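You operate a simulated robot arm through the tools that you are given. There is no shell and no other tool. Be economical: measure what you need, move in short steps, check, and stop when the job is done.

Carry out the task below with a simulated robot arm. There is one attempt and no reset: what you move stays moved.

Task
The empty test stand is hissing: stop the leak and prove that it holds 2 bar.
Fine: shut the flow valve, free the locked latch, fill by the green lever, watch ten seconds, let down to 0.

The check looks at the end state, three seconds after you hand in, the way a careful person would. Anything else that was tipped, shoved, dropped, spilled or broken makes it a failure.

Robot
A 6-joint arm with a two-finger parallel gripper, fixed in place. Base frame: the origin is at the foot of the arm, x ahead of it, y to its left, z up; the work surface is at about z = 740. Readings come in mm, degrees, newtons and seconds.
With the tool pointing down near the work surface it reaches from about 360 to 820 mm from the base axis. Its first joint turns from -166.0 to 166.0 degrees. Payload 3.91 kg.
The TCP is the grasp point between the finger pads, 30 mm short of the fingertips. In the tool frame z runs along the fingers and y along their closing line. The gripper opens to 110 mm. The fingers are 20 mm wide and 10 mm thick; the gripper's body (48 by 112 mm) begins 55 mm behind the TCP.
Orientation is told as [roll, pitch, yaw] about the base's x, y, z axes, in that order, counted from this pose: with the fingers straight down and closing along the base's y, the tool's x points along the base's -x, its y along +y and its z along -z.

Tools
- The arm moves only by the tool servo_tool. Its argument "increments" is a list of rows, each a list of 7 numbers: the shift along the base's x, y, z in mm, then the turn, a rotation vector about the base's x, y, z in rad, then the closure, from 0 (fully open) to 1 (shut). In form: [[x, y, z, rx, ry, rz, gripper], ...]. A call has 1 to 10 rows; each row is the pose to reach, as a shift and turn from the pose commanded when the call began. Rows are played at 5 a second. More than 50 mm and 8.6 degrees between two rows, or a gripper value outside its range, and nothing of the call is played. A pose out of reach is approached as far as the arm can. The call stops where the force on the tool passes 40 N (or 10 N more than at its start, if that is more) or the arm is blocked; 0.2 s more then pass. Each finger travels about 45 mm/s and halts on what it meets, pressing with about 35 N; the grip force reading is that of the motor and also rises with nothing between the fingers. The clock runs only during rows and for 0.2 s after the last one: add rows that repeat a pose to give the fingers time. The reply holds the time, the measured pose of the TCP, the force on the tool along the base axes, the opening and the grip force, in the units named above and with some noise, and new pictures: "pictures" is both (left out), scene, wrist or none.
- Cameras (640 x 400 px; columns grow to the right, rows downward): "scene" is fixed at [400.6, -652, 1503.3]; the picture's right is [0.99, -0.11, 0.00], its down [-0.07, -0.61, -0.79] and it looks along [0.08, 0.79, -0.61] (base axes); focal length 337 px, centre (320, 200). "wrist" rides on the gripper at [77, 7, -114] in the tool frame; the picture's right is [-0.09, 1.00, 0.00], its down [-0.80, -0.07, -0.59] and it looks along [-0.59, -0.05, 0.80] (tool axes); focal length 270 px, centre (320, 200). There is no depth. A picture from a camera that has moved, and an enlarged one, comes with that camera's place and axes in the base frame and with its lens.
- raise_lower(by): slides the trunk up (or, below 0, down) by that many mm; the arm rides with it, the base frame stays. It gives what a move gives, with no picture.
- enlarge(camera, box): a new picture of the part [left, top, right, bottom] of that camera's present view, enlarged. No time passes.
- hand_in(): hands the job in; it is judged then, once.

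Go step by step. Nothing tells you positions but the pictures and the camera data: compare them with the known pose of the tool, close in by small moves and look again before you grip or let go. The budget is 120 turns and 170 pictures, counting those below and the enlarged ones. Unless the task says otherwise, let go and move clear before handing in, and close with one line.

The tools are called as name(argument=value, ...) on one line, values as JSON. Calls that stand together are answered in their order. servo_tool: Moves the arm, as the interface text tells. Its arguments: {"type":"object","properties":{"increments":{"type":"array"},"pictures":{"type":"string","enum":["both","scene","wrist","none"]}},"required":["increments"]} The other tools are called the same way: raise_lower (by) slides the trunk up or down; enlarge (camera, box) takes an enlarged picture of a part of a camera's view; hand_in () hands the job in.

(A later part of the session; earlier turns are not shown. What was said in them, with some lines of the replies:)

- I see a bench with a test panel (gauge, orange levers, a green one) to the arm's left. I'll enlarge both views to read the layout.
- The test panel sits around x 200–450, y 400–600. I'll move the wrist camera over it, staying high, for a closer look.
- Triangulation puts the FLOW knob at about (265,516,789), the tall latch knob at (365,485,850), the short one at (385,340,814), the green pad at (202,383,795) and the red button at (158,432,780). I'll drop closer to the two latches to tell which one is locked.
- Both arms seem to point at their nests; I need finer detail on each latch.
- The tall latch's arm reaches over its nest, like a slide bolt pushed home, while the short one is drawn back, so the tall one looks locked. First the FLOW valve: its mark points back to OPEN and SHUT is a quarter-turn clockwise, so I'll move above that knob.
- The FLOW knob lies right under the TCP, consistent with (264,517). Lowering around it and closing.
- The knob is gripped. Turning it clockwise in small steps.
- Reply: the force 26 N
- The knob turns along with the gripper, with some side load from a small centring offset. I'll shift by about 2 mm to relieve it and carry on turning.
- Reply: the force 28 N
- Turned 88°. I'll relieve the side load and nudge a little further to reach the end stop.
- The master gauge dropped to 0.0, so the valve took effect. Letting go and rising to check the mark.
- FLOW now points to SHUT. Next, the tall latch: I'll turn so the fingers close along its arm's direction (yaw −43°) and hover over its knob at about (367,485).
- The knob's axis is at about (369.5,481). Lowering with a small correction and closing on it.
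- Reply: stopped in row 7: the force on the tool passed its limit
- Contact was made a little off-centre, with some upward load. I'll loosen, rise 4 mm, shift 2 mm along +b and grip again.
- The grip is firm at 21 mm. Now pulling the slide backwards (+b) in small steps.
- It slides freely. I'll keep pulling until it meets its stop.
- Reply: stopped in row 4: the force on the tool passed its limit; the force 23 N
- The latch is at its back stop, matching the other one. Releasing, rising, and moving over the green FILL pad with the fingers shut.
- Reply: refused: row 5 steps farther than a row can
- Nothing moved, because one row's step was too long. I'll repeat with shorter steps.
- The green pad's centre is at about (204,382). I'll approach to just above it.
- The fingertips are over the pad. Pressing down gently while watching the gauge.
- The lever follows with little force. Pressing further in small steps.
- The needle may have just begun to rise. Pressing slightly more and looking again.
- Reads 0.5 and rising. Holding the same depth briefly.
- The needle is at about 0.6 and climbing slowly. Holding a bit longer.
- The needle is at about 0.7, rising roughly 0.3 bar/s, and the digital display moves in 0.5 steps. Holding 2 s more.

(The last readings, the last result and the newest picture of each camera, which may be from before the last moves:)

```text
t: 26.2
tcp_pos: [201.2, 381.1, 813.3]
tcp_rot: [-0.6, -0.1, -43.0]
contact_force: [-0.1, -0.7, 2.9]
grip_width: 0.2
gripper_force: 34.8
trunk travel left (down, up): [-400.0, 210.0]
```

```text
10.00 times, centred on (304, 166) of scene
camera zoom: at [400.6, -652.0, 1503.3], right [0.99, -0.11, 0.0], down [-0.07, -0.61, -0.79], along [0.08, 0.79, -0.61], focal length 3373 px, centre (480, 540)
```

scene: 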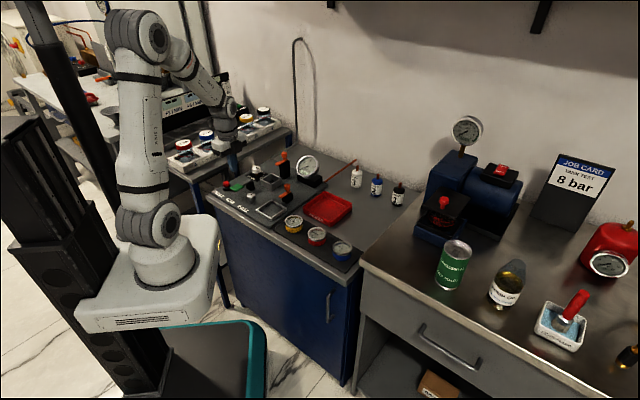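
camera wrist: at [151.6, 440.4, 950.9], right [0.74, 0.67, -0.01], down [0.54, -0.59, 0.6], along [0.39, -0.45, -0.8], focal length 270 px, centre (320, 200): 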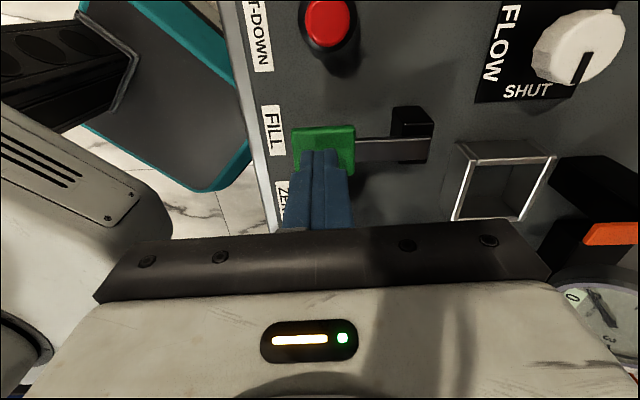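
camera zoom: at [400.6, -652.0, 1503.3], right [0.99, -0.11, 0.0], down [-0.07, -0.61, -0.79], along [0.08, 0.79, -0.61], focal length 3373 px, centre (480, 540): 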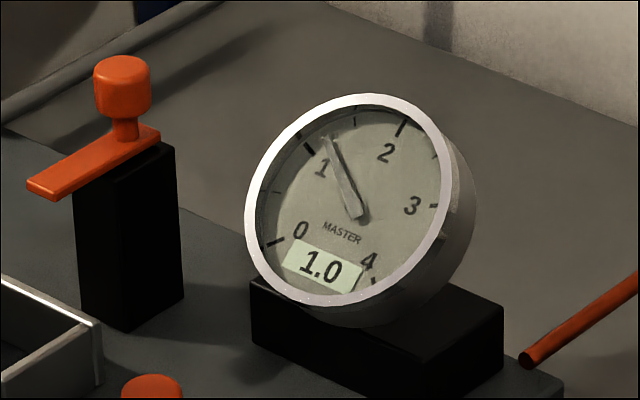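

The needle is at about 1.2. Holding another ~1.8 s.

servo_tool(increments=[[0, 0, 0, 0, 0, 0, 1], [0, 0, 0, 0, 0, 0, 1], [0, 0, 0, 0, 0, 0, 1], [0, 0, 0, 0, 0, 0, 1], [0, 0, 0, 0, 0, 0, 1], [0, 0, 0, 0, 0, 0, 1], [0, 0, 0, 0, 0, 0, 1], [0, 0, 0, 0, 0, 0, 1]], pictures="none")

enlarge(camera="scene", box=[280, 146, 328, 186])

```text
t: 28.0
tcp_pos: [201.3, 381.6, 814.4]
tcp_rot: [-0.7, -0.1, -42.9]
contact_force: [0.4, -0.9, 2.5]
grip_width: 0.0
gripper_force: 35.0
trunk travel left (down, up): [-400.0, 210.0]
```

```text
10.00 times, centred on (304, 166) of scene
camera zoom: at [400.6, -652.0, 1503.3], right [0.99, -0.11, 0.0], down [-0.07, -0.61, -0.79], along [0.08, 0.79, -0.61], focal length 3373 px, centre (480, 540)
```

zoom: 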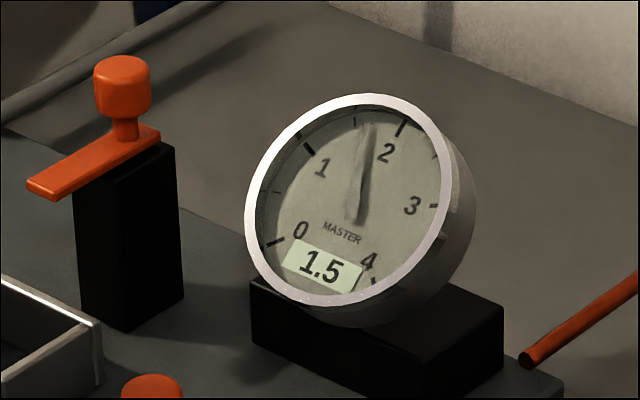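

The needle is at about 1.7. Holding ~1 s more.

servo_tool(increments=[[0, 0, 0, 0, 0, 0, 1], [0, 0, 0, 0, 0, 0, 1], [0, 0, 0, 0, 0, 0, 1]], pictures="none")

enlarge(camera="scene", box=[280, 146, 328, 186])

```text
t: 28.8
tcp_pos: [201.7, 381.3, 812.3]
tcp_rot: [-0.6, 0.0, -43.0]
contact_force: [-0.2, 0.2, 2.3]
grip_width: 0.0
gripper_force: 35.2
trunk travel left (down, up): [-400.0, 210.0]
```

```text
10.00 times, centred on (304, 166) of scene
camera zoom: at [400.6, -652.0, 1503.3], right [0.99, -0.11, 0.0], down [-0.07, -0.61, -0.79], along [0.08, 0.79, -0.61], focal length 3373 px, centre (480, 540)
```

zoom: 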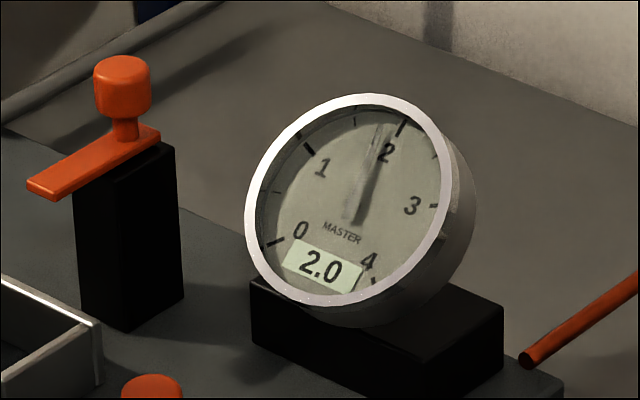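

The display shows 2.0 and the needle about 1.85. Holding another 0.4 s, then letting the lever up.

servo_tool(increments=[[0, 0, 0, 0, 0, 0, 1], [0, 0, 0, 0, 0, 0, 1], [0, 0, 25, 0, 0, 0, 1], [0, 0, 45, 0, 0, 0, 1]], pictures="none")

enlarge(camera="scene", box=[200, 146, 328, 226])

enlarge(camera="scene", box=[280, 146, 328, 186])

```text
t: 29.8
tcp_pos: [201.2, 382.6, 858.2]
tcp_rot: [-0.5, 0.0, -43.0]
contact_force: [0.9, -0.5, 0.1]
grip_width: 0.0
gripper_force: 35.0
trunk travel left (down, up): [-400.0, 210.0]
```

```text
5.00 times, centred on (264, 186) of scene
camera zoom: at [400.6, -652.0, 1503.3], right [0.99, -0.11, 0.0], down [-0.07, -0.61, -0.79], along [0.08, 0.79, -0.61], focal length 1686 px, centre (600, 270)
```

zoom: 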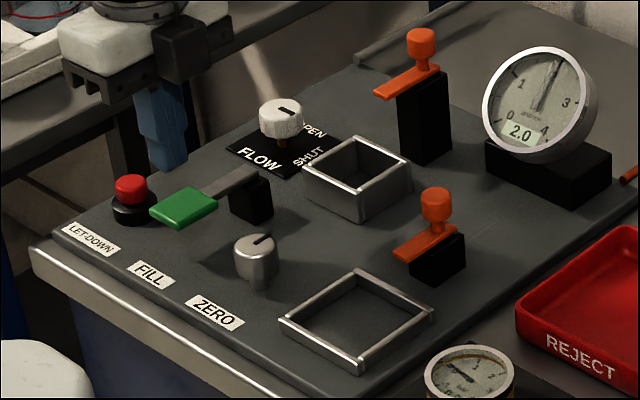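

```text
10.00 times, centred on (304, 166) of scene
camera zoom: at [400.6, -652.0, 1503.3], right [0.99, -0.11, 0.0], down [-0.07, -0.61, -0.79], along [0.08, 0.79, -0.61], focal length 3373 px, centre (480, 540)
```

zoom: 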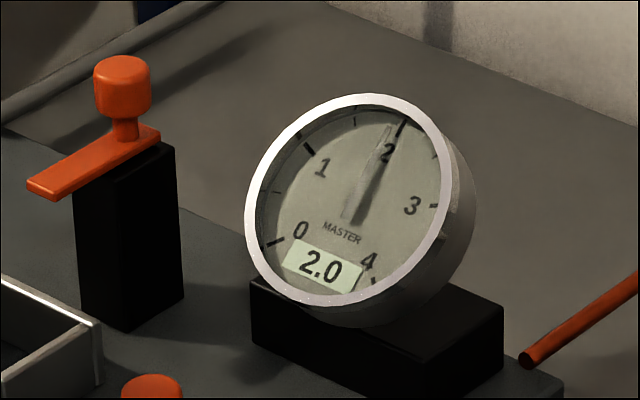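

The needle sits at 2 and the lever is released (t ≈ 29.5). I'll wait, moving slowly above the red LET-DOWN button meanwhile without touching it.

servo_tool(increments=[[-10, 12, 20, 0, 0, 0, 1], [-20, 25, 20, 0, 0, 0, 1], [-32, 38, 20, 0, 0, 0, 1], [-43, 50, 20, 0, 0, 0, 1], [-43, 50, 20, 0, 0, 0, 1], [-43, 50, 20, 0, 0, 0, 1], [-43, 50, 20, 0, 0, 0, 1], [-43, 50, 20, 0, 0, 0, 1], [-43, 50, 20, 0, 0, 0, 1], [-43, 50, 20, 0, 0, 0, 1]], pictures="wrist")

enlarge(camera="scene", box=[280, 146, 328, 186])

```text
t: 32.0
tcp_pos: [158.3, 430.4, 877.9]
tcp_rot: [-0.6, 0.0, -43.0]
contact_force: [-0.1, -0.4, 0.1]
grip_width: 0.0
gripper_force: 34.6
trunk travel left (down, up): [-400.0, 210.0]
camera wrist: at [108.0, 490.3, 993.8], right [0.74, 0.67, -0.01], down [0.54, -0.59, 0.6], along [0.39, -0.45, -0.8], focal length 270 px, centre (320, 200)
```

wrist: 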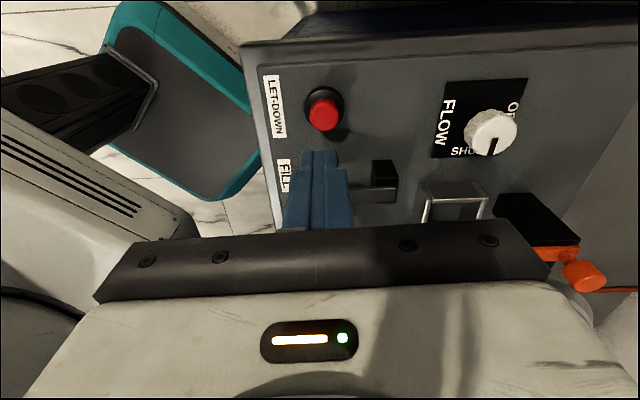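

```text
10.00 times, centred on (304, 166) of scene
camera zoom: at [400.6, -652.0, 1503.3], right [0.99, -0.11, 0.0], down [-0.07, -0.61, -0.79], along [0.08, 0.79, -0.61], focal length 3373 px, centre (480, 540)
```

zoom: 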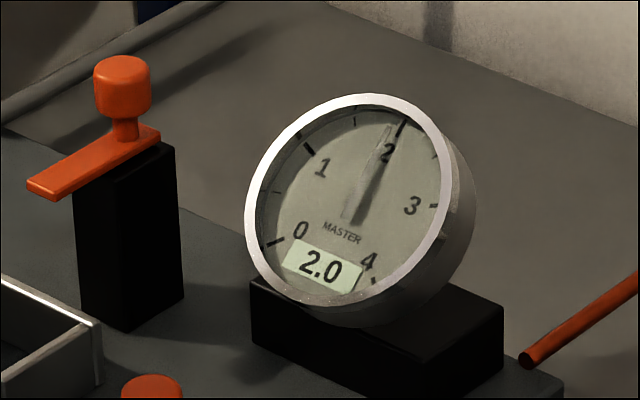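

Steady at 2.0. Continuing to wait, and aligning over the button at about (157,434).

servo_tool(increments=[[-1, 3.5, 0, 0, 0, 0, 1], [-1, 3.5, 0, 0, 0, 0, 1], [-1, 3.5, 0, 0, 0, 0, 1], [-1, 3.5, 0, 0, 0, 0, 1], [-1, 3.5, 0, 0, 0, 0, 1], [-1, 3.5, 0, 0, 0, 0, 1], [-1, 3.5, 0, 0, 0, 0, 1], [-1, 3.5, 0, 0, 0, 0, 1], [-1, 3.5, 0, 0, 0, 0, 1], [-1, 3.5, 0, 0, 0, 0, 1]], pictures="none")

servo_tool(increments=[[0, 0, 0, 0, 0, 0, 1], [0, 0, 0, 0, 0, 0, 1], [0, 0, 0, 0, 0, 0, 1], [0, 0, 0, 0, 0, 0, 1], [0, 0, 0, 0, 0, 0, 1], [0, 0, 0, 0, 0, 0, 1], [0, 0, 0, 0, 0, 0, 1], [0, 0, 0, 0, 0, 0, 1], [0, 0, 0, 0, 0, 0, 1], [0, 0, 0, 0, 0, 0, 1]], pictures="none")

servo_tool(increments=[[0, 0, 0, 0, 0, 0, 1], [0, 0, 0, 0, 0, 0, 1], [0, 0, 0, 0, 0, 0, 1], [0, 0, 0, 0, 0, 0, 1], [0, 0, 0, 0, 0, 0, 1], [0, 0, 0, 0, 0, 0, 1], [0, 0, 0, 0, 0, 0, 1], [0, 0, 0, 0, 0, 0, 1], [0, 0, 0, 0, 0, 0, 1], [0, 0, 0, 0, 0, 0, 1]], pictures="none")

servo_tool(increments=[[0, 0, 0, 0, 0, 0, 1], [0, 0, 0, 0, 0, 0, 1], [0, 0, 0, 0, 0, 0, 1], [0, 0, 0, 0, 0, 0, 1], [0, 0, 0, 0, 0, 0, 1], [0, 0, 0, 0, 0, 0, 1], [0, 0, 0, 0, 0, 0, 1], [0, 0, 0, 0, 0, 0, 1], [0, 0, 0, 0, 0, 0, 1], [0, 0, 0, 0, 0, 0, 1]], pictures="none")

enlarge(camera="scene", box=[280, 146, 328, 186])

enlarge(camera="scene", box=[200, 146, 328, 226])

```text
t: 34.2
tcp_pos: [157.5, 434.9, 877.9]
tcp_rot: [-0.6, 0.0, -43.0]
contact_force: [-0.4, 1.1, 0.4]
grip_width: 0.3
gripper_force: 34.9
trunk travel left (down, up): [-400.0, 210.0]
```

```text
t: 36.4
tcp_pos: [158.1, 435.5, 878.2]
tcp_rot: [-0.6, 0.0, -43.0]
contact_force: [0.5, 0.4, -0.4]
grip_width: 0.2
gripper_force: 35.4
trunk travel left (down, up): [-400.0, 210.0]
```

```text
t: 38.6
tcp_pos: [156.8, 435.0, 878.0]
tcp_rot: [-0.6, -0.1, -43.0]
contact_force: [0.1, 0.4, 0.5]
grip_width: 0.0
gripper_force: 34.8
trunk travel left (down, up): [-400.0, 210.0]
```

```text
t: 40.8
tcp_pos: [158.6, 435.3, 878.7]
tcp_rot: [-0.7, -0.1, -43.0]
contact_force: [0.3, 0.5, -0.4]
grip_width: 0.3
gripper_force: 35.0
trunk travel left (down, up): [-400.0, 210.0]
```

```text
10.00 times, centred on (304, 166) of scene
camera zoom: at [400.6, -652.0, 1503.3], right [0.99, -0.11, 0.0], down [-0.07, -0.61, -0.79], along [0.08, 0.79, -0.61], focal length 3373 px, centre (480, 540)
```

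zoom: 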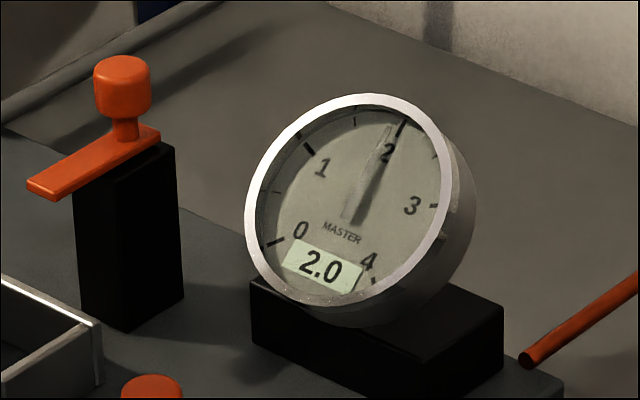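

```text
5.00 times, centred on (264, 186) of scene
camera zoom: at [400.6, -652.0, 1503.3], right [0.99, -0.11, 0.0], down [-0.07, -0.61, -0.79], along [0.08, 0.79, -0.61], focal length 1686 px, centre (600, 270)
```

zoom: 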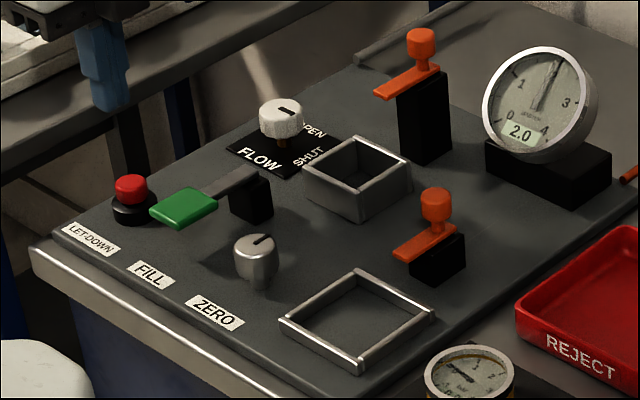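

The 2.0 bar held unchanged for over 11 s. Lowering onto the LET-DOWN button.

servo_tool(increments=[[0, 0, -25, 0, 0, 0, 1], [0, 0, -45, 0, 0, 0, 1], [0, 0, -58, 0, 0, 0, 1], [0, 0, -58, 0, 0, 0, 1]], pictures="wrist")

enlarge(camera="scene", box=[200, 146, 328, 226])

```text
t: 41.8
tcp_pos: [157.9, 434.0, 821.1]
tcp_rot: [-0.6, -0.1, -43.0]
contact_force: [0.1, 0.7, -0.4]
grip_width: 0.2
gripper_force: 35.0
trunk travel left (down, up): [-400.0, 210.0]
camera wrist: at [107.1, 493.3, 936.1], right [0.74, 0.67, -0.01], down [0.54, -0.59, 0.6], along [0.39, -0.45, -0.8], focal length 270 px, centre (320, 200)
```

wrist: 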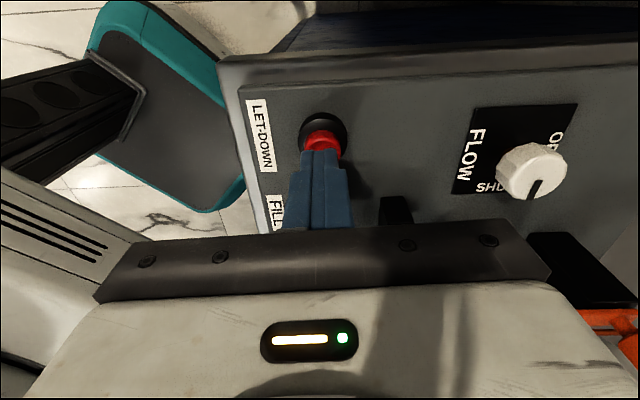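

```text
5.00 times, centred on (264, 186) of scene
camera zoom: at [400.6, -652.0, 1503.3], right [0.99, -0.11, 0.0], down [-0.07, -0.61, -0.79], along [0.08, 0.79, -0.61], focal length 1686 px, centre (600, 270)
```

zoom: 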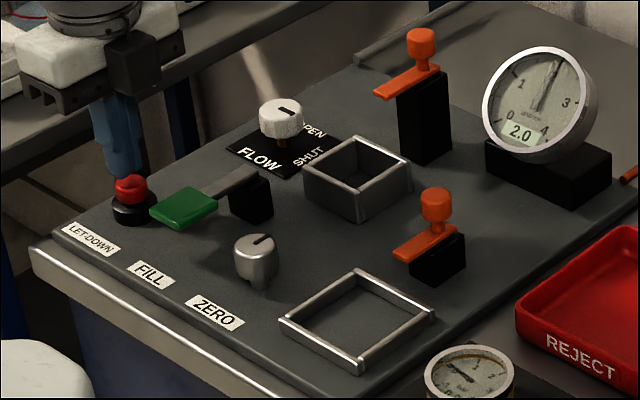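

The tips are just above the button. Pressing in small steps.

servo_tool(increments=[[0, 0, -5, 0, 0, 0, 1], [0, 0, -10, 0, 0, 0, 1], [0, 0, -14, 0, 0, 0, 1], [0, 0, -17, 0, 0, 0, 1]], pictures="none")

enlarge(camera="scene", box=[200, 146, 328, 226])

```text
t: 42.8
tcp_pos: [157.4, 435.4, 803.6]
tcp_rot: [-0.5, 0.1, -43.0]
contact_force: [2.1, -2.6, 14.4]
grip_width: 0.0
gripper_force: 35.1
trunk travel left (down, up): [-400.0, 210.0]
```

```text
5.00 times, centred on (264, 186) of scene
camera zoom: at [400.6, -652.0, 1503.3], right [0.99, -0.11, 0.0], down [-0.07, -0.61, -0.79], along [0.08, 0.79, -0.61], focal length 1686 px, centre (600, 270)
```

zoom: 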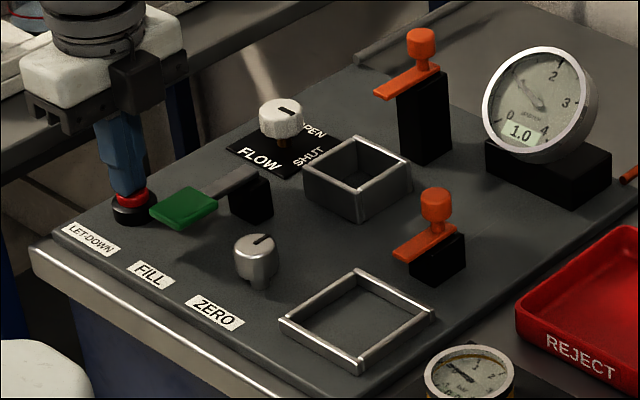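

The pressure is dropping. Holding until it is at 0.

servo_tool(increments=[[0, 0, 0, 0, 0, 0, 1], [0, 0, 0, 0, 0, 0, 1], [0, 0, 0, 0, 0, 0, 1], [0, 0, 0, 0, 0, 0, 1], [0, 0, 0, 0, 0, 0, 1], [0, 0, 0, 0, 0, 0, 1], [0, 0, 0, 0, 0, 0, 1], [0, 0, 0, 0, 0, 0, 1], [0, 0, 0, 0, 0, 0, 1], [0, 0, 0, 0, 0, 0, 1]], pictures="none")

enlarge(camera="scene", box=[280, 146, 328, 186])

```text
t: 45.0
tcp_pos: [158.3, 435.1, 801.6]
tcp_rot: [-0.4, 0.0, -43.1]
contact_force: [5.2, 3.8, 19.8]
grip_width: 0.3
gripper_force: 35.0
trunk travel left (down, up): [-400.0, 210.0]
```

```text
10.00 times, centred on (304, 166) of scene
camera zoom: at [400.6, -652.0, 1503.3], right [0.99, -0.11, 0.0], down [-0.07, -0.61, -0.79], along [0.08, 0.79, -0.61], focal length 3373 px, centre (480, 540)
```

zoom: 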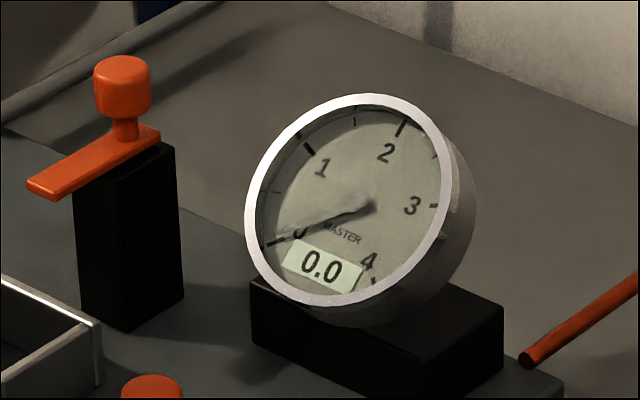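

The gauge is at 0.0. I'll hold a moment more, then rise clear and check the whole scene.

servo_tool(increments=[[0, 0, 0, 0, 0, 0, 1], [0, 0, 0, 0, 0, 0, 1], [0, 0, 0, 0, 0, 0, 1], [0, 0, 0, 0, 0, 0, 1], [0, 0, 30, 0, 0, 0, 1], [0, 0, 70, 0, 0, 0, 1], [0, 0, 115, 0, 0, 0, 1], [0, 0, 160, 0, 0, 0, 1], [0, 0, 160, 0, 0, 0, 1], [0, 0, 160, 0, 0, 0, 1]])

enlarge(camera="scene", box=[200, 146, 328, 226])

```text
t: 47.2
tcp_pos: [159.4, 435.1, 964.4]
tcp_rot: [-0.6, -0.2, -43.0]
contact_force: [0.7, -0.4, -0.3]
grip_width: 0.0
gripper_force: 35.2
trunk travel left (down, up): [-400.0, 210.0]
camera wrist: at [108.6, 493.2, 1079.5], right [0.74, 0.67, -0.01], down [0.54, -0.59, 0.6], along [0.39, -0.45, -0.8], focal length 270 px, centre (320, 200)
```

scene: 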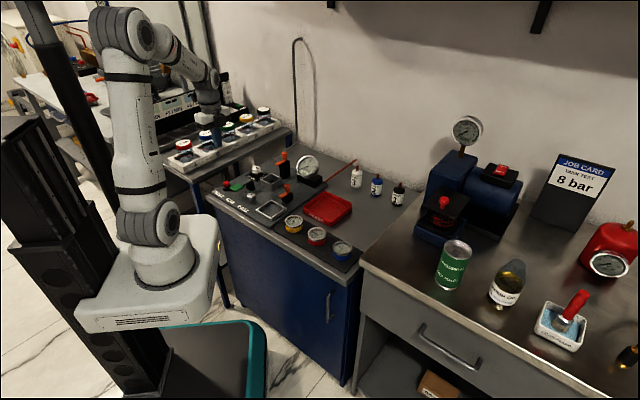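
wrist: 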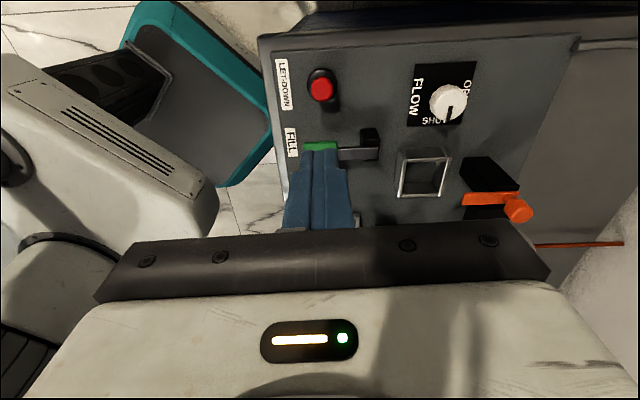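

```text
5.00 times, centred on (264, 186) of scene
camera zoom: at [400.6, -652.0, 1503.3], right [0.99, -0.11, 0.0], down [-0.07, -0.61, -0.79], along [0.08, 0.79, -0.61], focal length 1686 px, centre (600, 270)
```

zoom: 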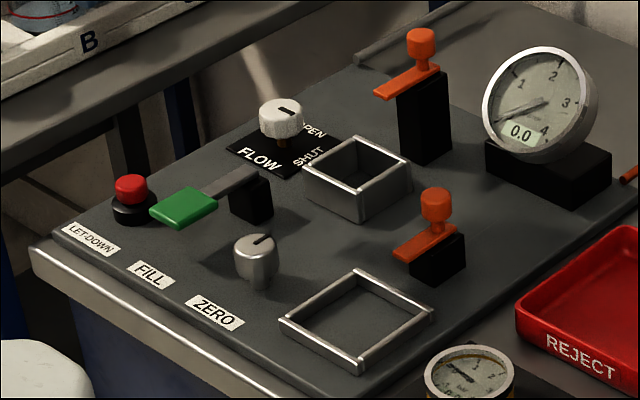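

FLOW points to SHUT, the latch is drawn back, the gauge is at 0.0, the button and lever are released, and nothing else has moved. Handing in.

hand_in()

```text
The job is handed in.
```

The leak is stopped: with FLOW shut and the locked latch freed, the stand held 2.0 bar for over 11 s and is now let down to 0.
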